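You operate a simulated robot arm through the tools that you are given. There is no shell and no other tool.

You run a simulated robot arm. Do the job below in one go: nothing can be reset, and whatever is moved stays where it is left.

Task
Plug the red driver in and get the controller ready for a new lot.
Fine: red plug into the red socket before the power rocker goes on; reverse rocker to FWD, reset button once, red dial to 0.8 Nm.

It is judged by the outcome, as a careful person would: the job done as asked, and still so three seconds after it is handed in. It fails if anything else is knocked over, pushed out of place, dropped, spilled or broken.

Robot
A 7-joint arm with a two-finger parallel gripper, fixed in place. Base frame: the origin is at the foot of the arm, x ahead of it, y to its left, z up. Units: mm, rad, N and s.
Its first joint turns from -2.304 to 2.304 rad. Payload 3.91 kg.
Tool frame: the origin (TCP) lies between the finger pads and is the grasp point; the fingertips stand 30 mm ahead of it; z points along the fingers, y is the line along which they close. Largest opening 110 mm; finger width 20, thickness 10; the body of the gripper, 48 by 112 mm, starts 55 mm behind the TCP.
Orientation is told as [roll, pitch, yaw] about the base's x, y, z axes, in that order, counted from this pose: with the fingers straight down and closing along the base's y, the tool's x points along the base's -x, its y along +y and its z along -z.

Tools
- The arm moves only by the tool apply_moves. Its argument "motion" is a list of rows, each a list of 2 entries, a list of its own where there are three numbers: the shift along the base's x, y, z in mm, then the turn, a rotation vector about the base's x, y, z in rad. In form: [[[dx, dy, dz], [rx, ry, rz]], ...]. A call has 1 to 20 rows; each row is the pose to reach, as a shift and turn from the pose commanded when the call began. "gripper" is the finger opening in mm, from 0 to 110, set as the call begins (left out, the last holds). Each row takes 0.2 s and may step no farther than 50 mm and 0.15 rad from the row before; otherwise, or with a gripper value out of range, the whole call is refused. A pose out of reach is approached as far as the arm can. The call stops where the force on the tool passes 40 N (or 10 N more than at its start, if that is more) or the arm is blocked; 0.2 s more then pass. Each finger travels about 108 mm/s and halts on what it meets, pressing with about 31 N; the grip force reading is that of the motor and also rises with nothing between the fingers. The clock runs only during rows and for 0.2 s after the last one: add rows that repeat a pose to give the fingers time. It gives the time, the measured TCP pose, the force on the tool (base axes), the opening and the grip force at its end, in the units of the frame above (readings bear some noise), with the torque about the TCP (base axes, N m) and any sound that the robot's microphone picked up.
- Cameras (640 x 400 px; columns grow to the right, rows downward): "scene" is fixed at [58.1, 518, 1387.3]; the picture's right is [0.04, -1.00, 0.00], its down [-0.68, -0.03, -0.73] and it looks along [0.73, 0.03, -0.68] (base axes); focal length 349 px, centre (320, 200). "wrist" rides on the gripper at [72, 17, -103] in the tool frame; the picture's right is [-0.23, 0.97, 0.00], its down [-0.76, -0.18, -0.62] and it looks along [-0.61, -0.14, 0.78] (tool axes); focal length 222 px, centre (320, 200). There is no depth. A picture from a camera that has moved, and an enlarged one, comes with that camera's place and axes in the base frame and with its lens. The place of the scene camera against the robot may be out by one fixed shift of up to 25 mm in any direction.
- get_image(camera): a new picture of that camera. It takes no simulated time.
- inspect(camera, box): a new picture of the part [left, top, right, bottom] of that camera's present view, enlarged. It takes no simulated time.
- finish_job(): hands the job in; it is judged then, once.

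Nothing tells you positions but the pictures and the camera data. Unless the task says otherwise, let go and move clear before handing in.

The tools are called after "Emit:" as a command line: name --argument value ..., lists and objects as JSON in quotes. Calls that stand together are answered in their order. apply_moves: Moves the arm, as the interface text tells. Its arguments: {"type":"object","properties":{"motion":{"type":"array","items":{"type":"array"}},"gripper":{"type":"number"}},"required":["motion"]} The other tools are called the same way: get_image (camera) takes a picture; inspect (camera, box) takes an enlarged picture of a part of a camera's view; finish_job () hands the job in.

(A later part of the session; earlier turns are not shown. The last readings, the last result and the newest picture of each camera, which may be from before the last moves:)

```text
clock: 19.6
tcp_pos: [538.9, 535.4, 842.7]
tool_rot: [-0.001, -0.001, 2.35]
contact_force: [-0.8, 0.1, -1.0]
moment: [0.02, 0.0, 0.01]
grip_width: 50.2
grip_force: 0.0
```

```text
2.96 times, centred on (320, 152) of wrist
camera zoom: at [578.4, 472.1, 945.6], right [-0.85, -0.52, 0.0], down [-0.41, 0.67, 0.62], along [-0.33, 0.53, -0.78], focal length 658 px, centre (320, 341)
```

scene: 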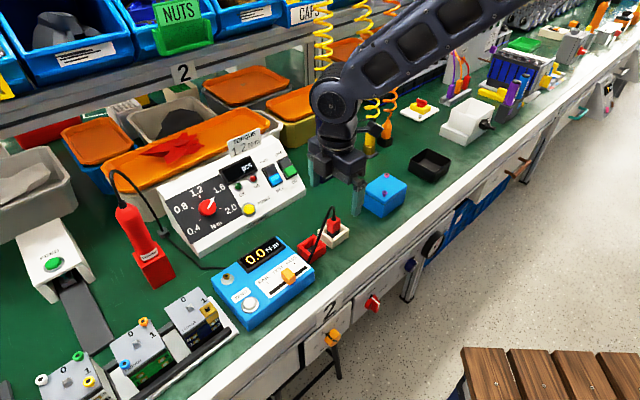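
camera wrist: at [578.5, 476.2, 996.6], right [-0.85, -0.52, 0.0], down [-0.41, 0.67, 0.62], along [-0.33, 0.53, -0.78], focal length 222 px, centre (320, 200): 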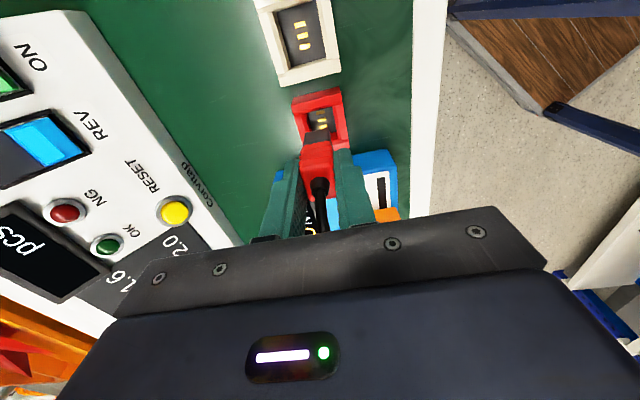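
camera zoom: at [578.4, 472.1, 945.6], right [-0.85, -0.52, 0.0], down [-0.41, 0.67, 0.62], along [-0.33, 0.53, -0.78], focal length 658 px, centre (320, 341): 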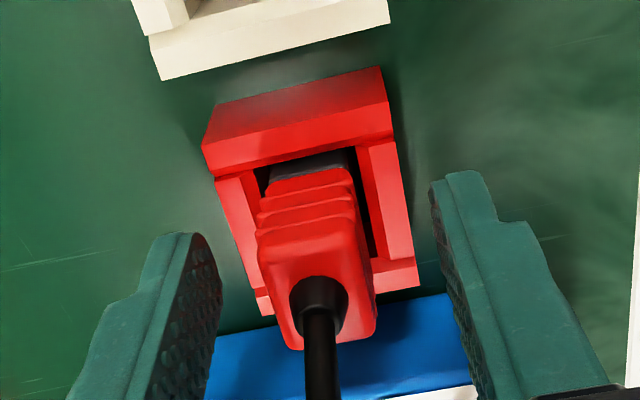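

Plug is standing in the red socket on its own. Rising clear.

Emit:
apply_moves --motion '[[[0, 0, 15], [0, 0, 0]], [[0, 0, 35], [0, 0, 0]], [[0, 0, 60], [0, 0, 0]], [[0, 0, 90], [0, 0, 0]], [[0, 0, 120], [0, 0, 0]], [[0, 0, 140], [0, 0, 0]], [[0, 0, 140], [0, 0, 0]]]'

Emit:
get_image --camera "wrist"

Emit:
get_image --camera "scene"

Emit:
inspect --camera "scene" --box '[282, 205, 342, 263]'

Emit:
inspect --camera "wrist" --box '[0, 60, 280, 300]'

```text
clock: 21.2
tcp_pos: [541.0, 533.6, 982.6]
tool_rot: [0.001, 0.0, 2.351]
contact_force: [-0.8, -0.3, -0.8]
moment: [0.0, 0.01, -0.01]
grip_width: 50.1
grip_force: 0.0
```

```text
taken
camera wrist: at [579.2, 471.1, 1084.7], right [-0.85, -0.52, 0.0], down [-0.41, 0.67, 0.62], along [-0.33, 0.53, -0.78], focal length 222 px, centre (320, 200)
```

wrist: 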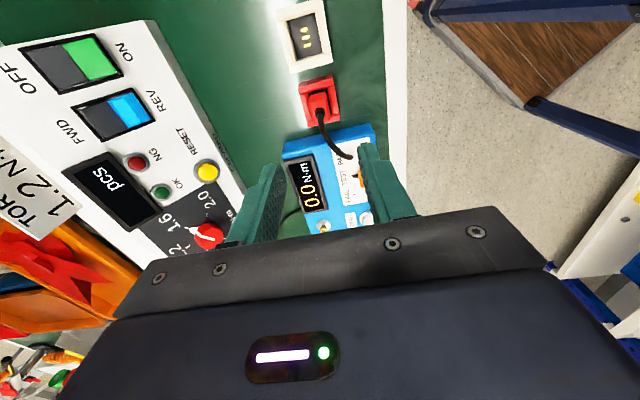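

```text
taken
```

scene: 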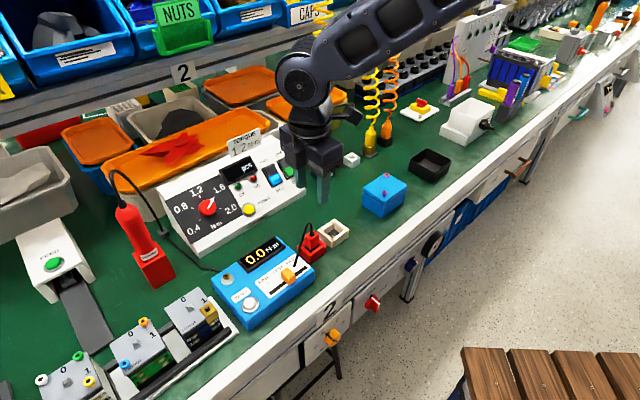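

```text
6.90 times, centred on (312, 234) of scene
camera zoom: at [58.1, 518.0, 1387.3], right [0.04, -1.0, 0.0], down [-0.68, -0.03, -0.73], along [0.73, 0.03, -0.68], focal length 2406 px, centre (375, -34)
```

zoom: 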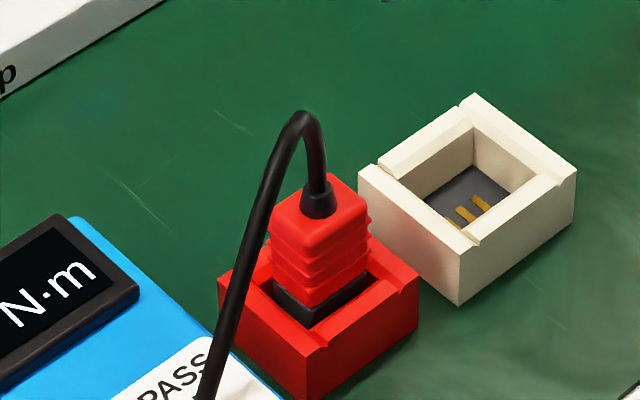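

```text
1.67 times, centred on (140, 180) of wrist
camera zoom: at [579.2, 471.1, 1084.7], right [-0.85, -0.52, 0.0], down [-0.41, 0.67, 0.62], along [-0.33, 0.53, -0.78], focal length 370 px, centre (620, 233)
```

zoom: 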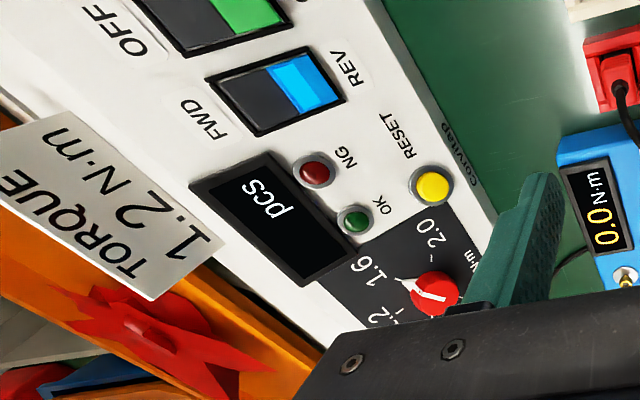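

The plug is in the red socket and stands by itself. Next, the controller: I'll swing the tool back and look at the panel from above to measure its tilt and the positions of rockers, button and dial.

Emit:
apply_moves --gripper 110 --motion '[[[9, 11, 5], [0, 0, -0.14]], [[18, 22, 10], [0, 0, -0.28]], [[27, 33, 15], [0, 0, -0.42]], [[36, 44, 20], [0, 0, -0.56]], [[45, 55, 25], [0, 0, -0.7]], [[54, 66, 30], [0, 0, -0.84]], [[63, 77, 35], [0, 0, -0.98]], [[72, 88, 40], [0, 0, -1.12]], [[81, 99, 45], [0, 0, -1.26]], [[88, 110, 50], [0, 0, -1.4]], [[94, 118, 55], [0, 0, -1.5]], [[100, 125, 60], [0, 0, -1.571]], [[100, 125, 60], [0, 0, -1.571]]]'

Emit:
get_image --camera "wrist"

Emit:
get_image --camera "scene"

```text
clock: 24.0
tcp_pos: [640.1, 659.5, 1042.9]
tool_rot: [-0.002, 0.001, 0.78]
contact_force: [0.3, -0.4, -0.4]
moment: [0.01, -0.03, 0.0]
grip_width: 110.1
grip_force: 0.1
```

```text
taken
camera wrist: at [576.9, 620.8, 1145.2], right [-0.52, 0.85, 0.0], down [0.67, 0.41, 0.62], along [0.53, 0.33, -0.78], focal length 222 px, centre (320, 200)
```

wrist: 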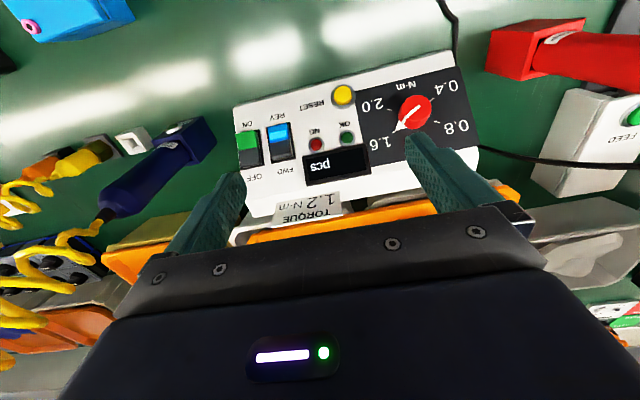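

```text
taken
```

scene: 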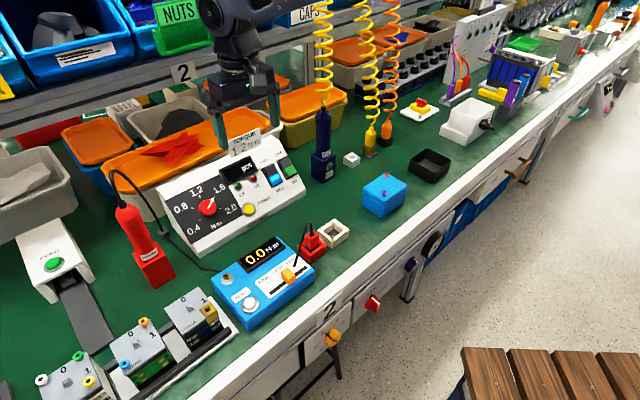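

Good overhead view of the panel. Zooming in on its features.

Emit:
inspect --camera "wrist" --box '[225, 50, 365, 200]'

Emit:
inspect --camera "wrist" --box '[330, 45, 500, 170]'

Emit:
inspect --camera "scene" --box '[230, 150, 310, 220]'

Emit:
inspect --camera "scene" --box '[165, 170, 245, 245]'

```text
2.67 times, centred on (295, 125) of wrist
camera zoom: at [576.9, 620.8, 1145.2], right [-0.52, 0.85, 0.0], down [0.67, 0.41, 0.62], along [0.53, 0.33, -0.78], focal length 592 px, centre (387, 400)
```

zoom: 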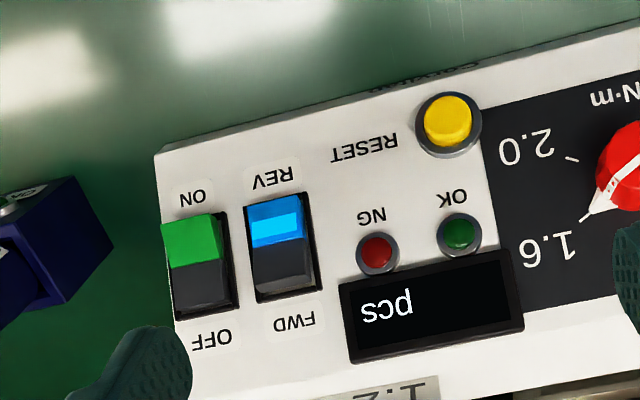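

```text
3.20 times, centred on (415, 108) of wrist
camera zoom: at [576.9, 620.8, 1145.2], right [-0.52, 0.85, 0.0], down [0.67, 0.41, 0.62], along [0.53, 0.33, -0.78], focal length 711 px, centre (16, 496)
```

zoom: 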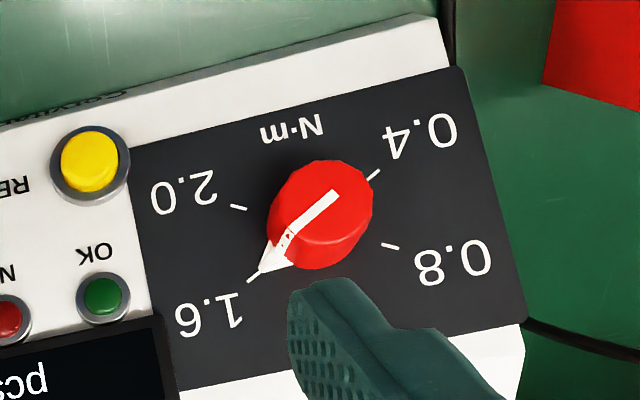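

```text
5.71 times, centred on (270, 185) of scene
camera zoom: at [58.1, 518.0, 1387.3], right [0.04, -1.0, 0.0], down [-0.68, -0.03, -0.73], along [0.73, 0.03, -0.68], focal length 1994 px, centre (606, 286)
```

zoom: 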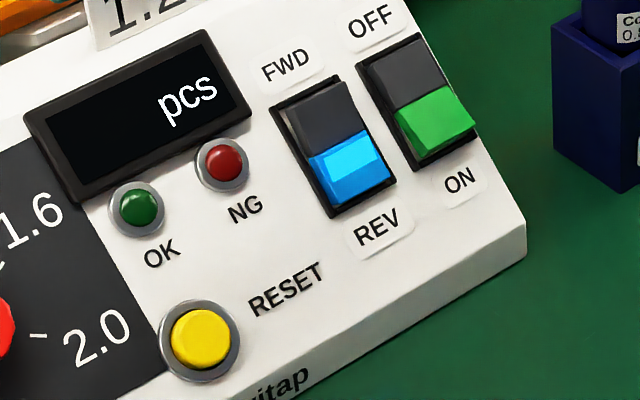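

```text
5.33 times, centred on (205, 208) of scene
camera zoom: at [58.1, 518.0, 1387.3], right [0.04, -1.0, 0.0], down [-0.68, -0.03, -0.73], along [0.73, 0.03, -0.68], focal length 1861 px, centre (933, 160)
```

zoom: 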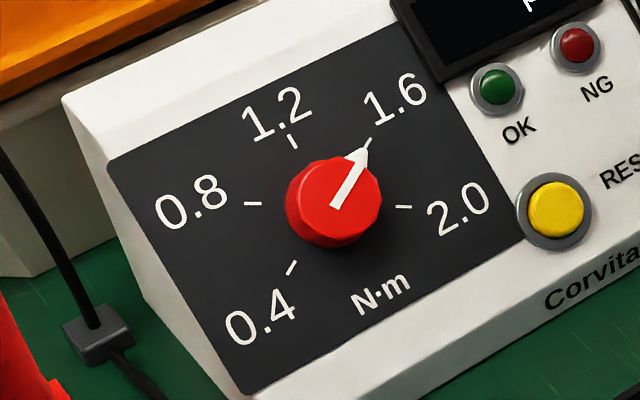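

Clear views: power is OFF (green ON half raised), direction is REV (FWD half raised), dial at 1.6. I'll take views from two more positions to triangulate the panel.

Emit:
apply_moves --motion '[[[-25, 25, 0], [0, 0, 0]], [[-56, 57, 0], [0, 0, 0]], [[-56, 57, 0], [0, 0, 0]], [[-56, 57, 0], [0, 0, 0]]]'

Emit:
get_image --camera "wrist"

Emit:
inspect --camera "wrist" --box '[245, 40, 425, 175]'

Emit:
inspect --camera "wrist" --box '[140, 60, 300, 200]'

```text
clock: 25.0
tcp_pos: [582.8, 714.3, 1042.6]
tool_rot: [0.0, 0.001, 0.781]
contact_force: [-1.0, 0.0, 1.2]
moment: [0.0, 0.05, -0.02]
grip_width: 109.8
grip_force: 0.1
```

```text
taken
camera wrist: at [520.0, 676.1, 1145.0], right [-0.52, 0.85, 0.0], down [0.67, 0.41, 0.62], along [0.53, 0.33, -0.78], focal length 222 px, centre (320, 200)
```

wrist: 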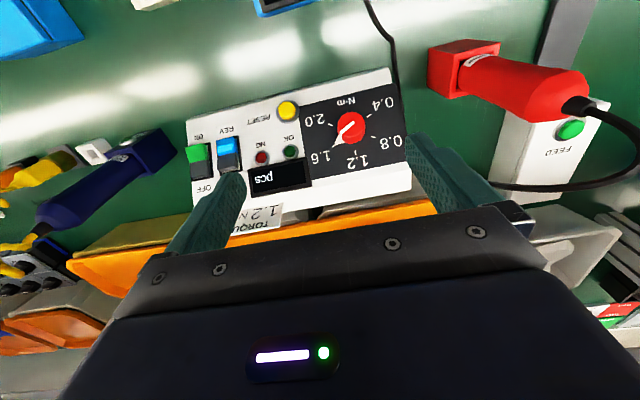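

```text
2.96 times, centred on (335, 108) of wrist
camera zoom: at [520.0, 676.1, 1145.0], right [-0.52, 0.85, 0.0], down [0.67, 0.41, 0.62], along [0.53, 0.33, -0.78], focal length 658 px, centre (276, 474)
```

zoom: 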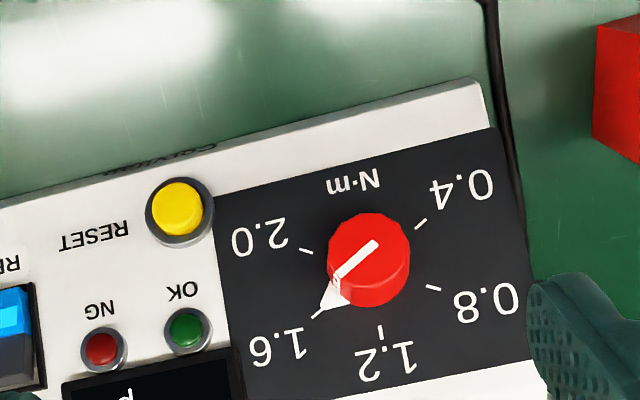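

```text
2.86 times, centred on (220, 130) of wrist
camera zoom: at [520.0, 676.1, 1145.0], right [-0.52, 0.85, 0.0], down [0.67, 0.41, 0.62], along [0.53, 0.33, -0.78], focal length 635 px, centre (606, 400)
```

zoom: 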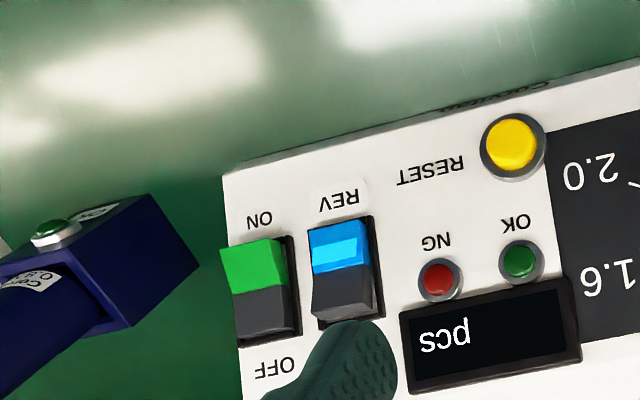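

The panel is tilted about 40° toward the front. Power rocker centre is about (748, 609, 853), reverse rocker about (716, 641), reset (625, 687, 827), dial base (594, 771, 856); dial ticks are 60° apart, so 1.6→0.8 is 120° counter-clockwise. I'll close the fingers, tilt the tool to the panel normal, and stand off from the green ON half.

Emit:
apply_moves --gripper 0 --motion '[[[16, -18, -10], [0.0, 0.0, 0]], [[32, -37, -20], [0.07, -0.0711, 0]], [[48, -55, -30], [0.147, -0.149, 0]], [[64, -74, -45], [0.224, -0.227, 0]], [[80, -92, -60], [0.301, -0.305, 0]], [[96, -111, -75], [0.378, -0.383, 0]], [[112, -130, -90], [0.455, -0.46, 0]], [[126, -146, -100], [0.489, -0.494, 0]], [[126, -146, -100], [0.489, -0.494, 0]], [[126, -146, -100], [0.489, -0.494, 0]]]'

Emit:
get_image --camera "wrist"

Emit:
get_image --camera "scene"

```text
clock: 27.2
tcp_pos: [709.1, 570.6, 942.6]
tool_rot: [0.0, -0.696, 0.781]
contact_force: [0.5, 0.0, -0.4]
moment: [0.01, -0.01, 0.01]
grip_width: 0.2
grip_force: 31.2
```

```text
taken
camera wrist: at [610.8, 497.6, 974.7], right [-0.56, 0.81, 0.15], down [0.26, 0.0, 0.97], along [0.79, 0.58, -0.21], focal length 222 px, centre (320, 200)
```

wrist: 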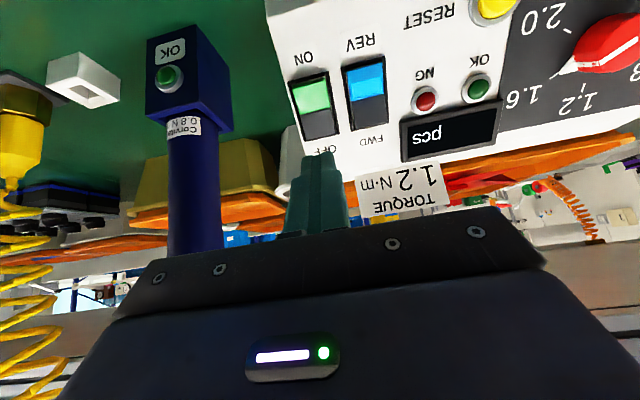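

```text
taken
```

scene: 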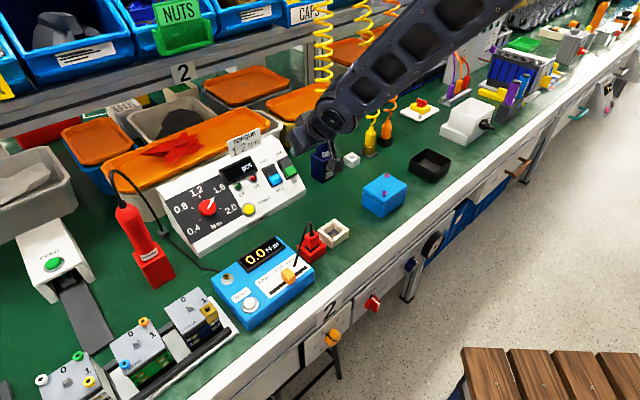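

The tool is now tilted and standing off the panel. Zooming to see the finger against the power rocker.

Emit:
inspect --camera "wrist" --box '[260, 30, 420, 210]'

Emit:
inspect --camera "scene" --box '[240, 110, 360, 210]'

```text
2.22 times, centred on (340, 120) of wrist
camera zoom: at [610.8, 497.6, 974.7], right [-0.56, 0.81, 0.15], down [0.26, 0.0, 0.97], along [0.79, 0.58, -0.21], focal length 494 px, centre (276, 378)
```

zoom: 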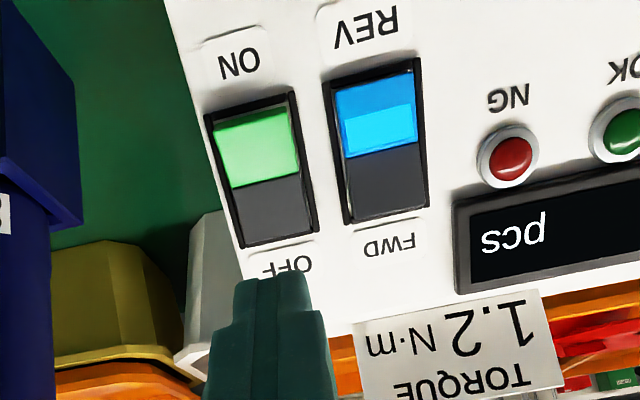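

```text
4.00 times, centred on (300, 160) of scene
camera zoom: at [58.1, 518.0, 1387.3], right [0.04, -1.0, 0.0], down [-0.68, -0.03, -0.73], along [0.73, 0.03, -0.68], focal length 1396 px, centre (400, 360)
```

zoom: 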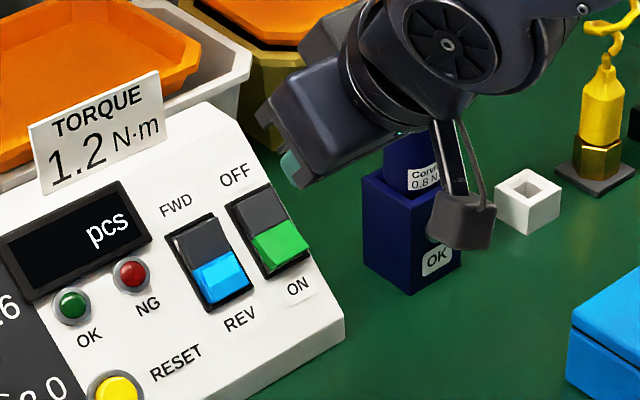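

The panel normal and rocker position agree across views. Moving to 20 mm above the green (ON) half.

Emit:
apply_moves --motion '[[[2, 2, -15], [0, 0, 0]], [[4, 4, -30], [0, 0, 0]], [[6, 5.5, -45], [0, 0, 0]], [[7.2, 6.6, -56], [0, 0, 0]], [[7.2, 6.6, -56], [0, 0, 0]], [[7.2, 6.6, -56], [0, 0, 0]]]'

Emit:
get_image --camera "wrist"

Emit:
inspect --camera "wrist" --box '[250, 70, 430, 240]'

Emit:
inspect --camera "scene" --box '[240, 110, 360, 210]'

```text
clock: 28.6
tcp_pos: [716.6, 576.7, 885.8]
tool_rot: [0.0, -0.697, 0.78]
contact_force: [0.0, -0.4, 0.7]
moment: [0.02, 0.03, -0.02]
grip_width: 0.0
grip_force: 31.0
```

```text
taken
camera wrist: at [618.7, 504.3, 918.2], right [-0.56, 0.81, 0.15], down [0.26, 0.0, 0.97], along [0.79, 0.58, -0.21], focal length 222 px, centre (320, 200)
```

wrist: 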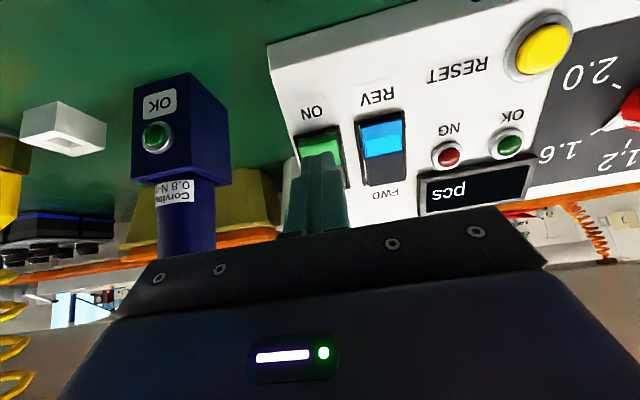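

```text
2.35 times, centred on (340, 155) of wrist
camera zoom: at [618.7, 504.3, 918.2], right [-0.56, 0.81, 0.15], down [0.26, 0.0, 0.97], along [0.79, 0.58, -0.21], focal length 523 px, centre (273, 306)
```

zoom: 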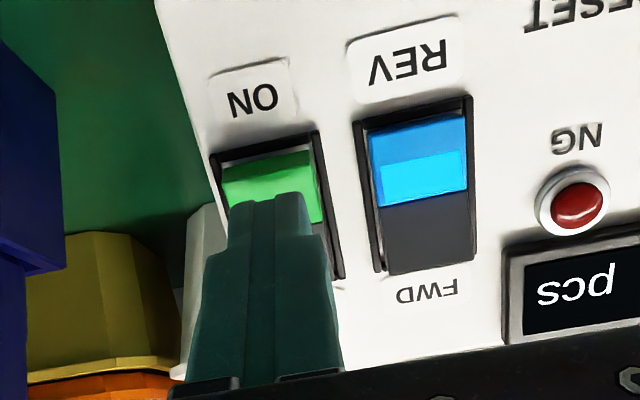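

```text
4.00 times, centred on (300, 160) of scene
camera zoom: at [58.1, 518.0, 1387.3], right [0.04, -1.0, 0.0], down [-0.68, -0.03, -0.73], along [0.73, 0.03, -0.68], focal length 1396 px, centre (400, 360)
```

zoom: 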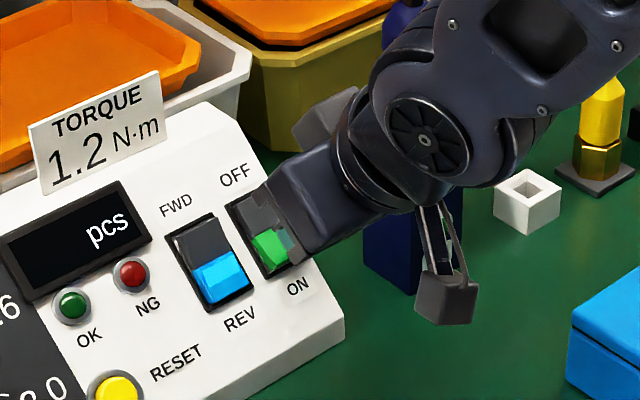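

The fingertip is lined up with the centre of the green half. Pressing along the panel normal.

Emit:
apply_moves --motion '[[[3.6, 3.6, -6.1], [0, 0, 0]], [[6.4, 6.3, -10.7], [0, 0, 0]], [[8.2, 8.1, -13.8], [0, 0, 0]], [[9.1, 9.0, -15.4], [0, 0, 0]], [[9.1, 9.0, -15.4], [0, 0, 0]]]'

Emit:
inspect --camera "wrist" --box '[250, 70, 430, 240]'

Emit:
inspect --camera "scene" --box '[260, 140, 320, 200]'

```text
clock: 29.5
tcp_pos: [723.3, 586.1, 874.4]
tool_rot: [0.0, -0.696, 0.779]
contact_force: [-19.7, -17.5, 16.9]
moment: [0.13, 0.13, -0.1]
grip_width: 0.0
grip_force: 31.3
heard: click
stopped in row 4: the force on the tool passed its limit at 48 N (the readings are from after the stop); the commanded pose is now the measured one
```

```text
2.35 times, centred on (340, 155) of wrist
camera zoom: at [625.3, 511.6, 906.6], right [-0.56, 0.81, 0.15], down [0.26, 0.0, 0.97], along [0.79, 0.58, -0.21], focal length 523 px, centre (273, 306)
```

zoom: 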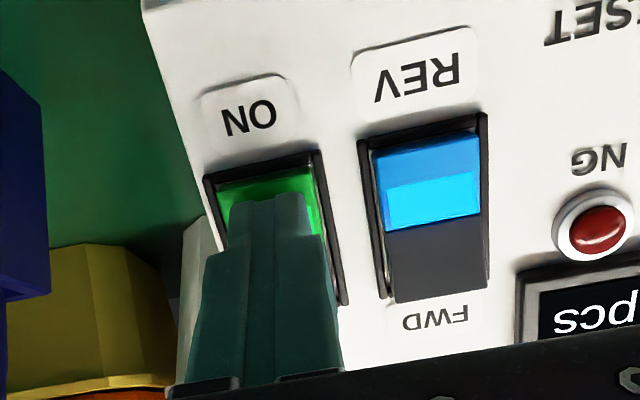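

```text
6.67 times, centred on (290, 170) of scene
camera zoom: at [58.1, 518.0, 1387.3], right [0.04, -1.0, 0.0], down [-0.68, -0.03, -0.73], along [0.73, 0.03, -0.68], focal length 2326 px, centre (520, 400)
```

zoom: 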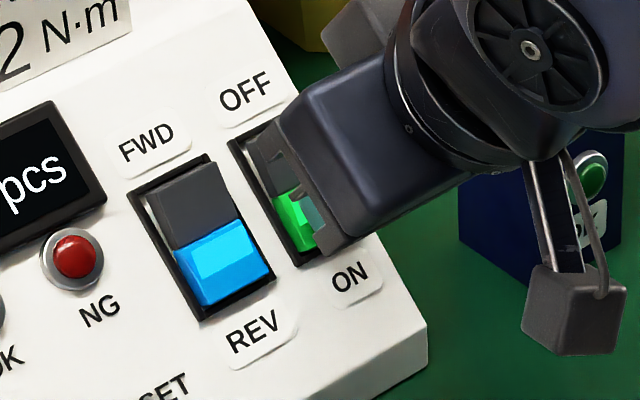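

A click was heard — the power rocker went to ON. Retracting along the normal and checking.

Emit:
apply_moves --motion '[[[-4.6, -4.5, 7.7], [0, 0, 0]], [[-9.1, -9.0, 15.3], [0, 0, 0]], [[-18.2, -18.0, 30.7], [0, 0, 0]], [[-18.2, -18.0, 30.7], [0, 0, 0]]]'

Emit:
inspect --camera "wrist" --box '[250, 50, 430, 220]'

Emit:
inspect --camera "scene" --box '[230, 140, 320, 220]'

Emit:
get_image --camera "scene"

```text
clock: 30.5
tcp_pos: [705.9, 568.0, 902.9]
tool_rot: [-0.001, -0.693, 0.78]
contact_force: [0.6, 0.1, -0.1]
moment: [-0.03, -0.01, 0.01]
grip_width: 0.1
grip_force: 30.7
```

```text
2.35 times, centred on (340, 135) of wrist
camera zoom: at [607.8, 495.0, 935.6], right [-0.56, 0.81, 0.15], down [0.26, 0.01, 0.97], along [0.79, 0.58, -0.21], focal length 523 px, centre (273, 353)
```

zoom: 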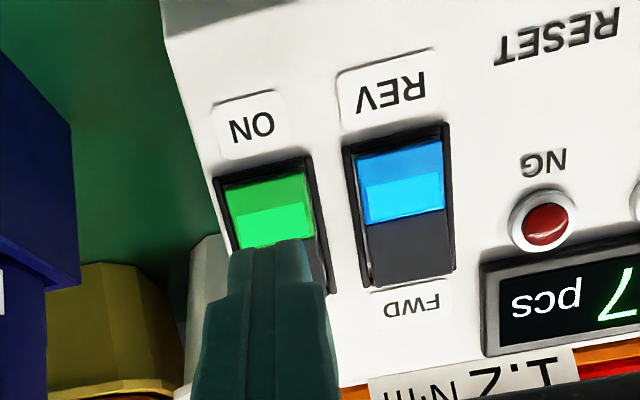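

```text
5.00 times, centred on (275, 180) of scene
camera zoom: at [58.1, 518.0, 1387.3], right [0.04, -1.0, 0.0], down [-0.68, -0.03, -0.73], along [0.73, 0.03, -0.68], focal length 1745 px, centre (545, 300)
```

zoom: 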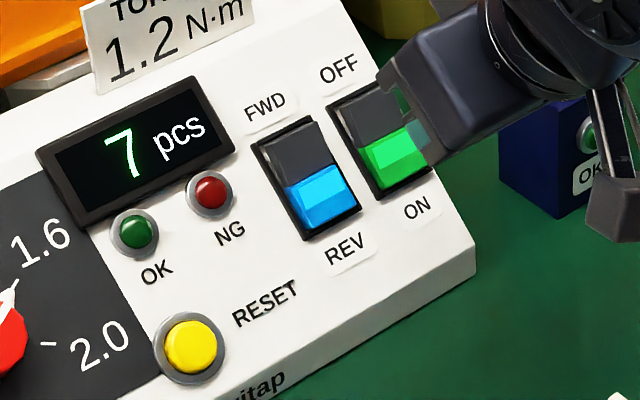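

```text
taken
```

scene: 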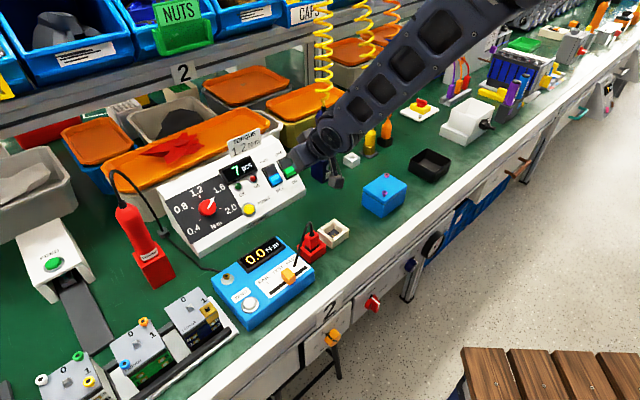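

Display now lit ("7 pcs"), power is ON. Next, moving over the FWD (black, far) half of the reverse rocker.

Emit:
apply_moves --motion '[[[-1.5, 14, 5], [0, 0, 0]], [[-3.5, 28, 5], [0, 0, 0]], [[-5.5, 42, 5], [0, 0, 0]], [[-7.3, 55.3, 3.4], [0, 0, 0]], [[-7.3, 55.3, 3.4], [0, 0, 0]], [[-7.3, 55.3, 3.4], [0, 0, 0]]]'

Emit:
get_image --camera "wrist"

Emit:
inspect --camera "wrist" --box '[230, 90, 430, 240]'

Emit:
inspect --camera "scene" --box '[230, 140, 320, 220]'

```text
clock: 31.9
tcp_pos: [699.0, 622.4, 906.2]
tool_rot: [0.0, -0.694, 0.78]
contact_force: [0.1, -0.2, -0.3]
moment: [-0.04, 0.01, -0.02]
grip_width: 0.0
grip_force: 30.9
```

```text
taken
camera wrist: at [600.0, 549.4, 938.8], right [-0.56, 0.81, 0.15], down [0.26, 0.01, 0.97], along [0.79, 0.58, -0.21], focal length 222 px, centre (320, 200)
```

wrist: 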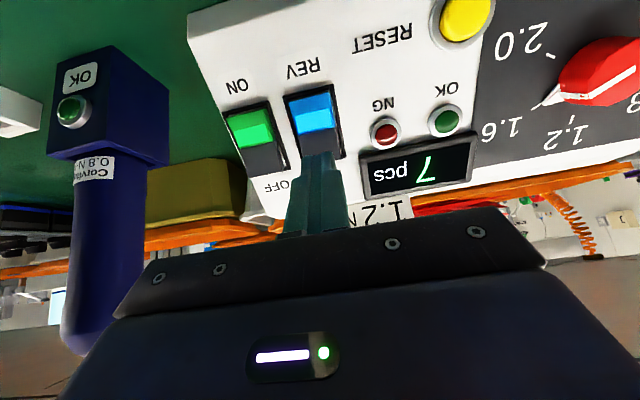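

```text
2.67 times, centred on (330, 165) of wrist
camera zoom: at [600.0, 549.4, 938.8], right [-0.56, 0.81, 0.15], down [0.26, 0.01, 0.97], along [0.79, 0.58, -0.21], focal length 592 px, centre (293, 293)
```

zoom: 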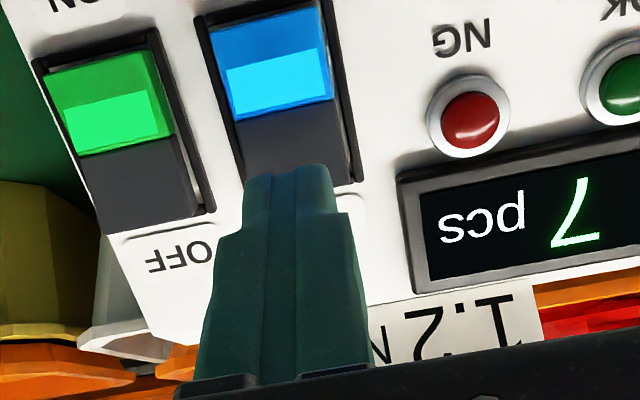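

```text
5.00 times, centred on (275, 180) of scene
camera zoom: at [58.1, 518.0, 1387.3], right [0.04, -1.0, 0.0], down [-0.68, -0.03, -0.73], along [0.73, 0.03, -0.68], focal length 1745 px, centre (545, 300)
```

zoom: 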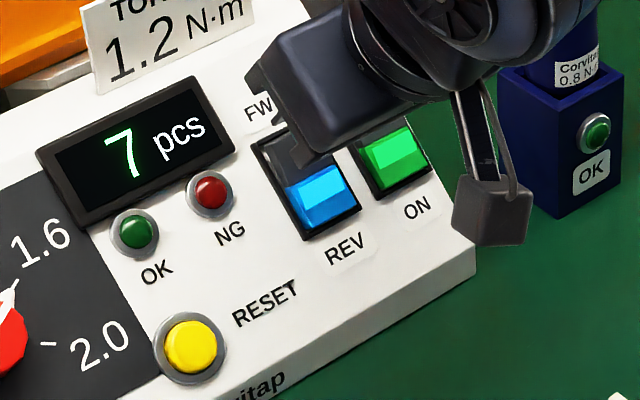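

Well centred sideways; I'll shift 4 mm down-slope so the tip stays on the FWD half, then press along the normal.

Emit:
apply_moves --motion '[[[-2.2, -2.2, -2.6], [0, 0, 0]], [[1.4, 1.4, -8.7], [0, 0, 0]], [[3.3, 3.2, -11.8], [0, 0, 0]], [[4.2, 4.1, -13.4], [0, 0, 0]], [[5.1, 5.0, -14.9], [0, 0, 0]], [[6.0, 5.9, -16.4], [0, 0, 0]], [[6.9, 6.8, -18.0], [0, 0, 0]], [[7.8, 7.7, -19.5], [0, 0, 0]]]'

Emit:
inspect --camera "wrist" --box '[230, 90, 430, 240]'

Emit:
inspect --camera "scene" --box '[230, 140, 320, 220]'

```text
clock: 33.6
tcp_pos: [705.1, 629.3, 891.0]
tool_rot: [0.003, -0.692, 0.779]
contact_force: [-15.9, -17.4, 15.5]
moment: [-0.33, 0.36, -0.11]
grip_width: 0.0
grip_force: 30.9
heard: click
stopped in row 8: the force on the tool passed its limit at 47 N (the readings are from after the stop); the commanded pose is now the measured one
```

```text
2.67 times, centred on (330, 165) of wrist
camera zoom: at [606.7, 556.4, 923.1], right [-0.56, 0.82, 0.15], down [0.26, 0.0, 0.97], along [0.79, 0.58, -0.21], focal length 592 px, centre (293, 293)
```

zoom: 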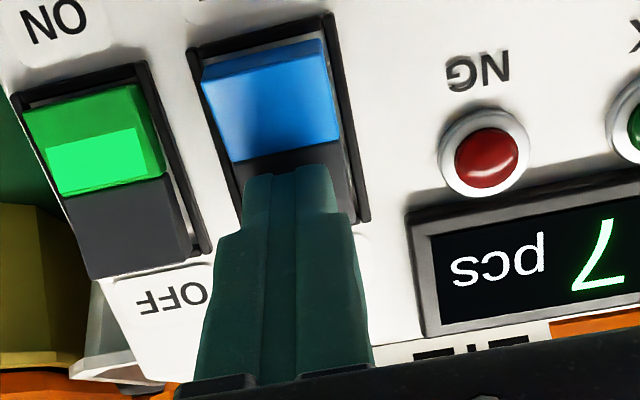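

```text
5.00 times, centred on (275, 180) of scene
camera zoom: at [58.1, 518.0, 1387.3], right [0.04, -1.0, 0.0], down [-0.68, -0.03, -0.73], along [0.73, 0.03, -0.68], focal length 1745 px, centre (545, 300)
```

zoom: 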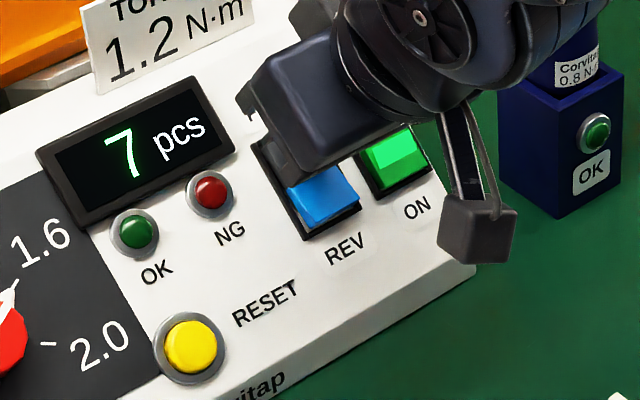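

Second click; the REV lamp is off and the rocker has flipped to FWD. Retracting and moving to stand off above the yellow reset button.

Emit:
apply_moves --motion '[[[-4.6, -4.5, 7.7], [0, 0, 0]], [[-18.2, -18.0, 30.7], [0, 0, 0]], [[-45, -4, 22], [0, 0, 0]], [[-70, 12, 8], [0, 0, 0]], [[-90, 24, -5], [0, 0, 0]], [[-105, 32.5, -15], [0, 0, 0]], [[-105, 32.5, -15], [0, 0, 0]], [[-105, 32.5, -15], [0, 0, 0]]]'

Emit:
get_image --camera "wrist"

Emit:
get_image --camera "scene"

Emit:
inspect --camera "wrist" --box '[230, 70, 430, 220]'

Emit:
inspect --camera "scene" --box '[220, 140, 320, 220]'

```text
clock: 35.4
tcp_pos: [602.0, 661.7, 873.0]
tool_rot: [0.003, -0.692, 0.779]
contact_force: [0.1, -0.6, 0.1]
moment: [-0.03, 0.04, 0.0]
grip_width: 0.2
grip_force: 31.0
```

```text
taken
camera wrist: at [503.0, 588.8, 905.8], right [-0.56, 0.82, 0.15], down [0.26, 0.01, 0.97], along [0.79, 0.58, -0.21], focal length 222 px, centre (320, 200)
```

wrist: 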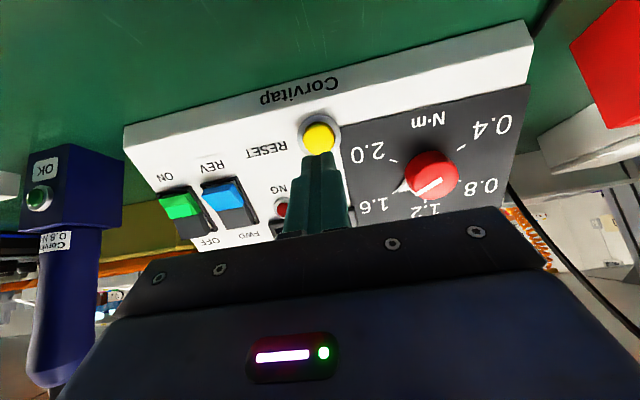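

```text
taken
```

scene: 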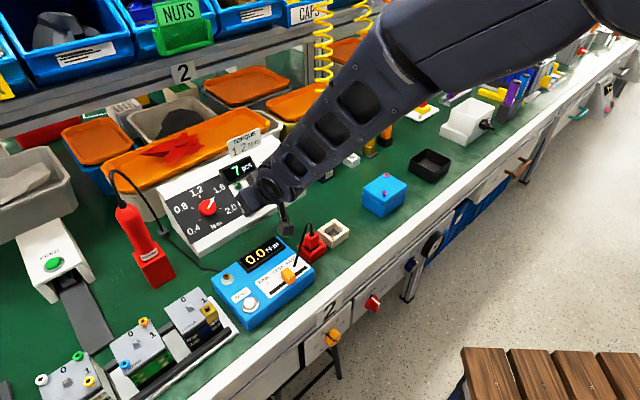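

```text
2.67 times, centred on (330, 145) of wrist
camera zoom: at [503.0, 588.8, 905.8], right [-0.56, 0.82, 0.15], down [0.26, 0.01, 0.97], along [0.79, 0.58, -0.21], focal length 592 px, centre (293, 347)
```

zoom: 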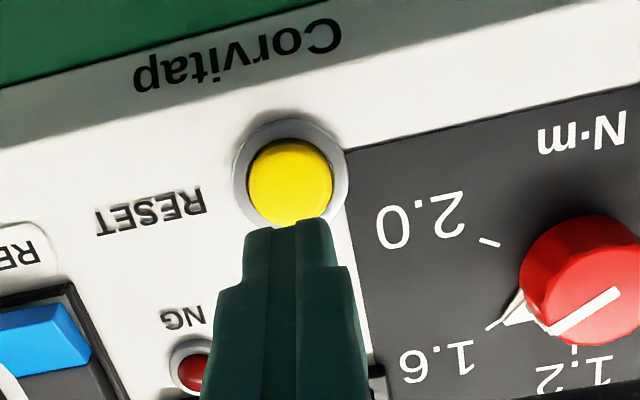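

```text
5.00 times, centred on (270, 180) of scene
camera zoom: at [58.1, 518.0, 1387.3], right [0.04, -1.0, 0.0], down [-0.68, -0.03, -0.73], along [0.73, 0.03, -0.68], focal length 1745 px, centre (570, 300)
```

zoom: 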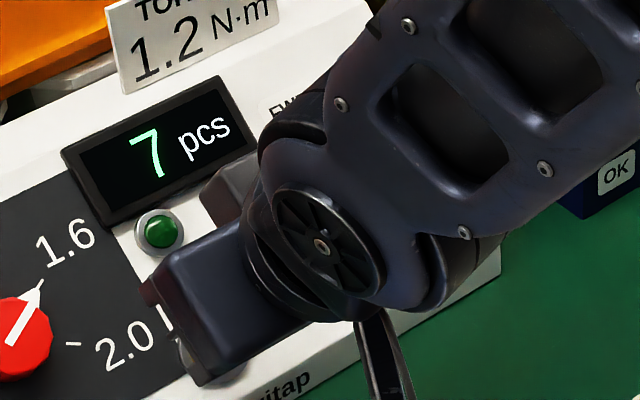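

Reverse rocker is clearly at FWD. For the reset button I need ~5 mm down-slope; moving to a closer standoff to confirm alignment before the single press.

Emit:
apply_moves --motion '[[[-3.4, -2.0, -3.2], [0, 0, 0]], [[0, 1.4, -9], [0, 0, 0]], [[2.0, 3.4, -12.4], [0, 0, 0]], [[2.0, 3.4, -12.4], [0, 0, 0]], [[2.0, 3.4, -12.4], [0, 0, 0]]]'

Emit:
inspect --camera "wrist" --box '[230, 70, 430, 220]'

Emit:
inspect --camera "scene" --box '[220, 180, 340, 280]'

```text
clock: 36.6
tcp_pos: [602.1, 665.3, 862.0]
tool_rot: [0.002, -0.695, 0.778]
contact_force: [-0.3, -0.3, -0.2]
moment: [-0.02, -0.01, 0.02]
grip_width: 0.0
grip_force: 31.1
```

```text
2.67 times, centred on (330, 145) of wrist
camera zoom: at [504.6, 592.6, 893.5], right [-0.56, 0.82, 0.15], down [0.26, 0.01, 0.97], along [0.79, 0.58, -0.21], focal length 592 px, centre (293, 347)
```

zoom: 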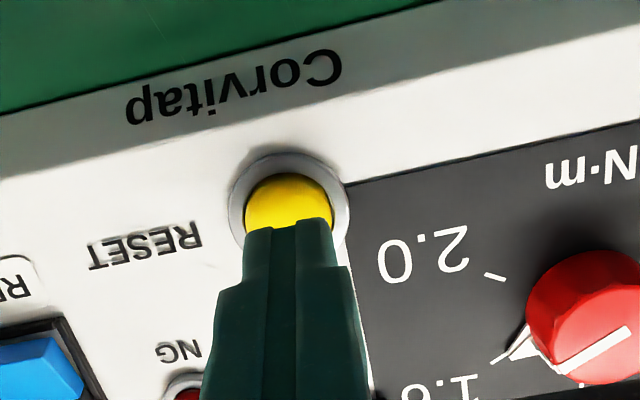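

```text
4.00 times, centred on (280, 230) of scene
camera zoom: at [58.1, 518.0, 1387.3], right [0.04, -1.0, 0.0], down [-0.68, -0.03, -0.73], along [0.73, 0.03, -0.68], focal length 1396 px, centre (480, 80)
```

zoom: 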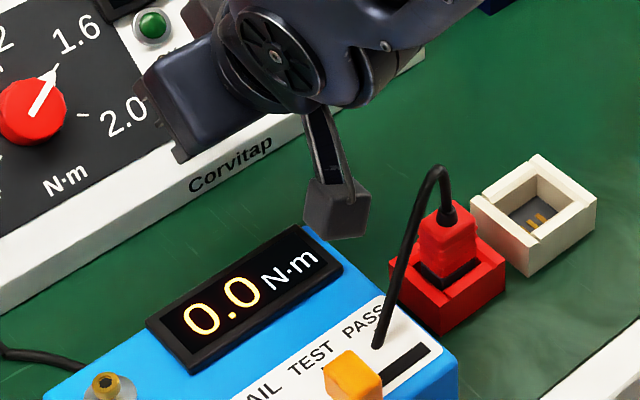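

Fingertip is now lined up on the button centre. Pressing once.

Emit:
apply_moves --motion '[[[4.6, 4.5, -7.7], [0, 0, 0]], [[6.4, 6.3, -10.7], [0, 0, 0]], [[7.3, 7.2, -12.3], [0, 0, 0]], [[8.2, 8.1, -13.8], [0, 0, 0]], [[9.1, 9.0, -15.4], [0, 0, 0]], [[10.0, 9.9, -16.9], [0, 0, 0]], [[10.9, 10.8, -18.4], [0, 0, 0]], [[11.9, 11.7, -20.0], [0, 0, 0]]]'

Emit:
inspect --camera "wrist" --box '[230, 70, 430, 220]'

Emit:
inspect --camera "scene" --box '[200, 140, 300, 230]'

```text
clock: 38.3
tcp_pos: [612.6, 676.8, 844.4]
tool_rot: [0.004, -0.693, 0.779]
contact_force: [-16.1, -21.6, 18.6]
moment: [0.01, -0.12, -0.1]
grip_width: 0.3
grip_force: 31.2
heard: click
stopped in row 8: the force on the tool passed its limit at 46 N (the readings are from after the stop); the commanded pose is now the measured one
```

```text
2.67 times, centred on (330, 145) of wrist
camera zoom: at [514.7, 603.4, 877.4], right [-0.56, 0.81, 0.15], down [0.26, 0.01, 0.97], along [0.79, 0.58, -0.21], focal length 592 px, centre (293, 347)
```

zoom: 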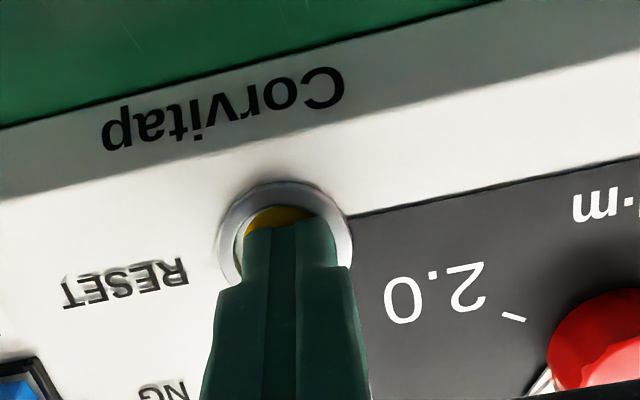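

```text
4.44 times, centred on (250, 185) of scene
camera zoom: at [58.1, 518.0, 1387.3], right [0.04, -1.0, 0.0], down [-0.68, -0.03, -0.73], along [0.73, 0.03, -0.68], focal length 1551 px, centre (631, 267)
```

zoom: 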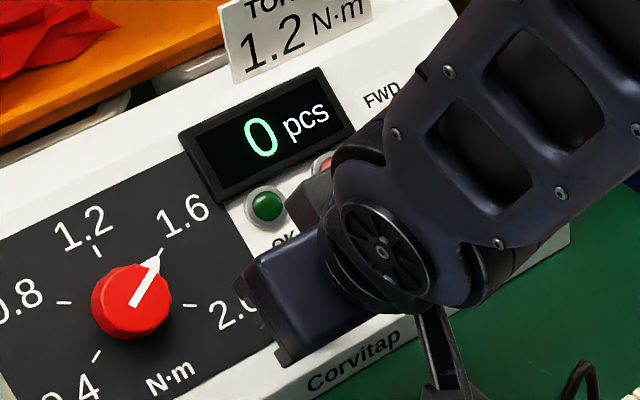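

Display reads "0 pcs" after a single click. Retracting along the normal, then moving to stand off in front of the red dial with the fingers open.

Emit:
apply_moves --motion '[[[-4.6, -4.5, 7.7], [0, 0, 0]], [[-13.7, -13.5, 23], [0, 0, 0]], [[-22.8, -22.5, 38.4], [0, 0, 0]], [[-30, 0, 48], [0, 0, 0]], [[-40, 25, 58], [0, 0, 0]], [[-48, 45, 65], [0, 0, 0]], [[-53, 60, 69.4], [0, 0, 0]], [[-53, 60, 69.4], [0, 0, 0]]]'

Emit:
apply_moves --gripper 90 --motion '[[[0, 0, 0], [0, 0, 0]], [[0, 0, 0], [0, 0, 0]], [[0, 0, 0], [0, 0, 0]]]'

Emit:
get_image --camera "wrist"

Emit:
inspect --camera "wrist" --box '[230, 60, 430, 230]'

Emit:
get_image --camera "scene"

```text
clock: 40.1
tcp_pos: [559.4, 737.0, 913.0]
tool_rot: [0.001, -0.694, 0.78]
contact_force: [-0.6, -0.7, 0.1]
moment: [0.0, 0.0, -0.02]
grip_width: 0.3
grip_force: 31.0
```

```text
clock: 40.9
tcp_pos: [557.9, 737.8, 912.9]
tool_rot: [0.001, -0.691, 0.779]
contact_force: [-1.1, 0.4, -0.3]
moment: [0.02, 0.0, -0.02]
grip_width: 90.1
grip_force: 0.0
```

```text
taken
camera wrist: at [460.8, 663.5, 946.0], right [-0.56, 0.81, 0.15], down [0.26, 0.01, 0.97], along [0.79, 0.58, -0.21], focal length 222 px, centre (320, 200)
```

wrist: 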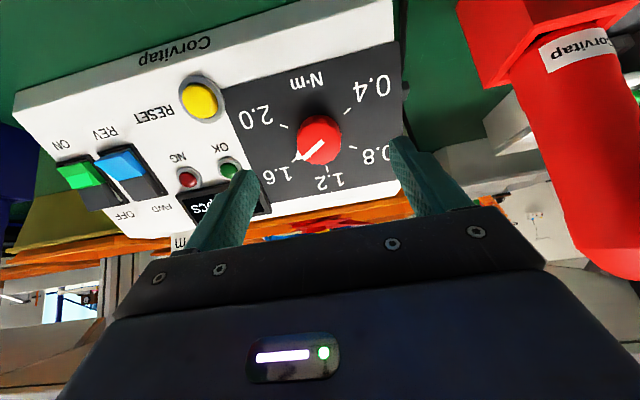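

```text
2.35 times, centred on (330, 145) of wrist
camera zoom: at [460.8, 663.5, 946.0], right [-0.56, 0.81, 0.15], down [0.26, 0.01, 0.97], along [0.79, 0.58, -0.21], focal length 523 px, centre (296, 329)
```

zoom: 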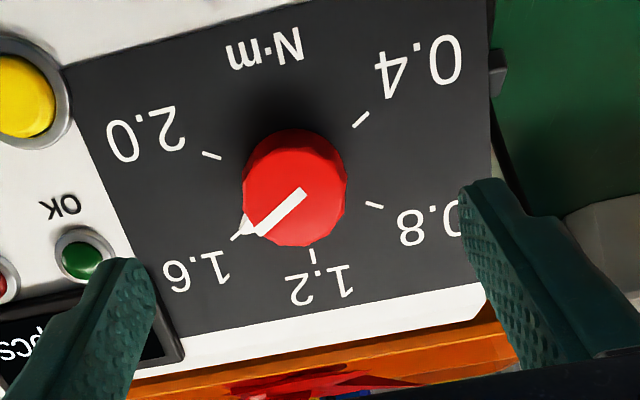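

```text
taken
```

scene: 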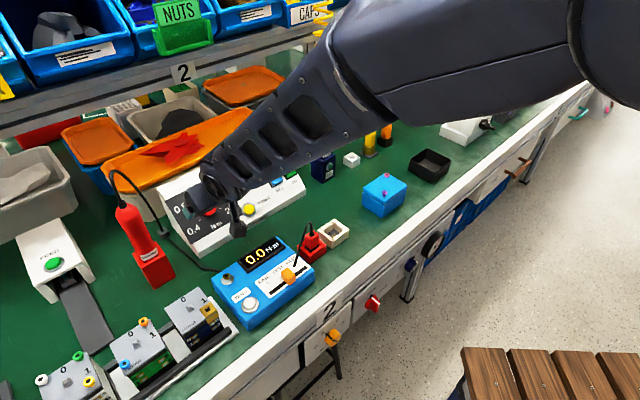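

From the tick circle the panel tilt works out to 45°, dial base centre at about (593, 770, 856), knob ~36 mm diameter, 16 mm tall. I'll align the tool exactly to the normal, then turn it −60° about the normal so the +120° turn is symmetric.

Emit:
apply_moves --motion '[[[-3, -3, 0], [0.032, -0.0327, 0]], [[-6.7, -6.6, -1], [0.0647, -0.0654, 0]], [[-6.7, -6.6, -1], [0.0647, -0.0654, 0]]]'

Emit:
apply_moves --gripper 70 --motion '[[[0, 0, 0], [0.0702, 0.0694, -0.0987]], [[0, 0, 0], [0.1404, 0.1389, -0.1974]], [[0, 0, 0], [0.2106, 0.2083, -0.2962]], [[0, 0, 0], [0.2807, 0.2777, -0.3949]], [[0, 0, 0], [0.3509, 0.3471, -0.4936]], [[0, 0, 0], [0.4211, 0.4166, -0.5923]], [[0, 0, 0], [0.4913, 0.486, -0.691]], [[0, 0, 0], [0.5264, 0.5207, -0.7404]], [[0, 0, 0], [0.5264, 0.5207, -0.7404]]]'

Emit:
get_image --camera "wrist"

Emit:
inspect --camera "wrist" --box '[220, 60, 420, 210]'

Emit:
get_image --camera "scene"

```text
clock: 41.7
tcp_pos: [551.8, 731.0, 913.3]
tool_rot: [0.001, -0.785, 0.78]
contact_force: [-0.1, 0.0, 0.1]
moment: [-0.02, 0.01, -0.02]
grip_width: 90.0
grip_force: 0.0
```

```text
clock: 43.7
tcp_pos: [553.6, 730.2, 913.3]
tool_rot: [0.716, -0.359, -0.402]
contact_force: [-0.2, -0.8, 0.1]
moment: [-0.03, -0.02, 0.0]
grip_width: 70.1
grip_force: 0.0
```

```text
taken
camera wrist: at [441.2, 719.3, 969.4], right [0.28, 0.68, 0.68], down [0.33, -0.73, 0.6], along [0.9, 0.06, -0.43], focal length 222 px, centre (320, 200)
```

wrist: 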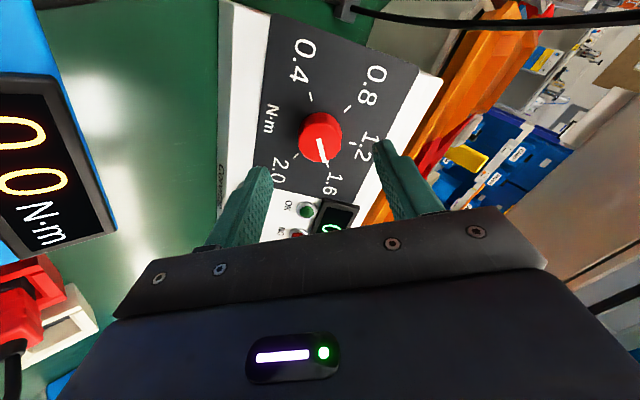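

```text
2.67 times, centred on (320, 135) of wrist
camera zoom: at [441.2, 719.3, 969.4], right [0.28, 0.68, 0.68], down [0.33, -0.73, 0.6], along [0.9, 0.06, -0.43], focal length 592 px, centre (320, 373)
```

zoom: 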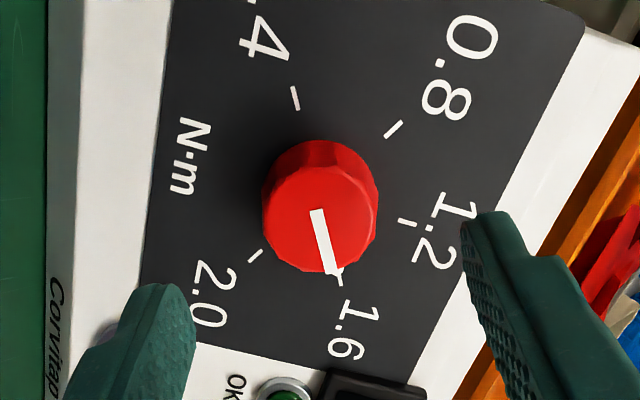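

```text
taken
```

scene: 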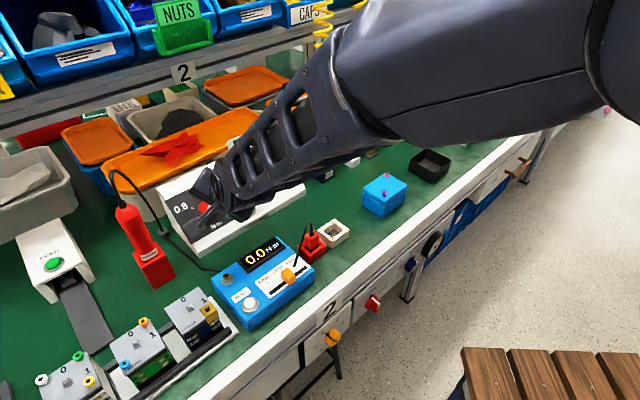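

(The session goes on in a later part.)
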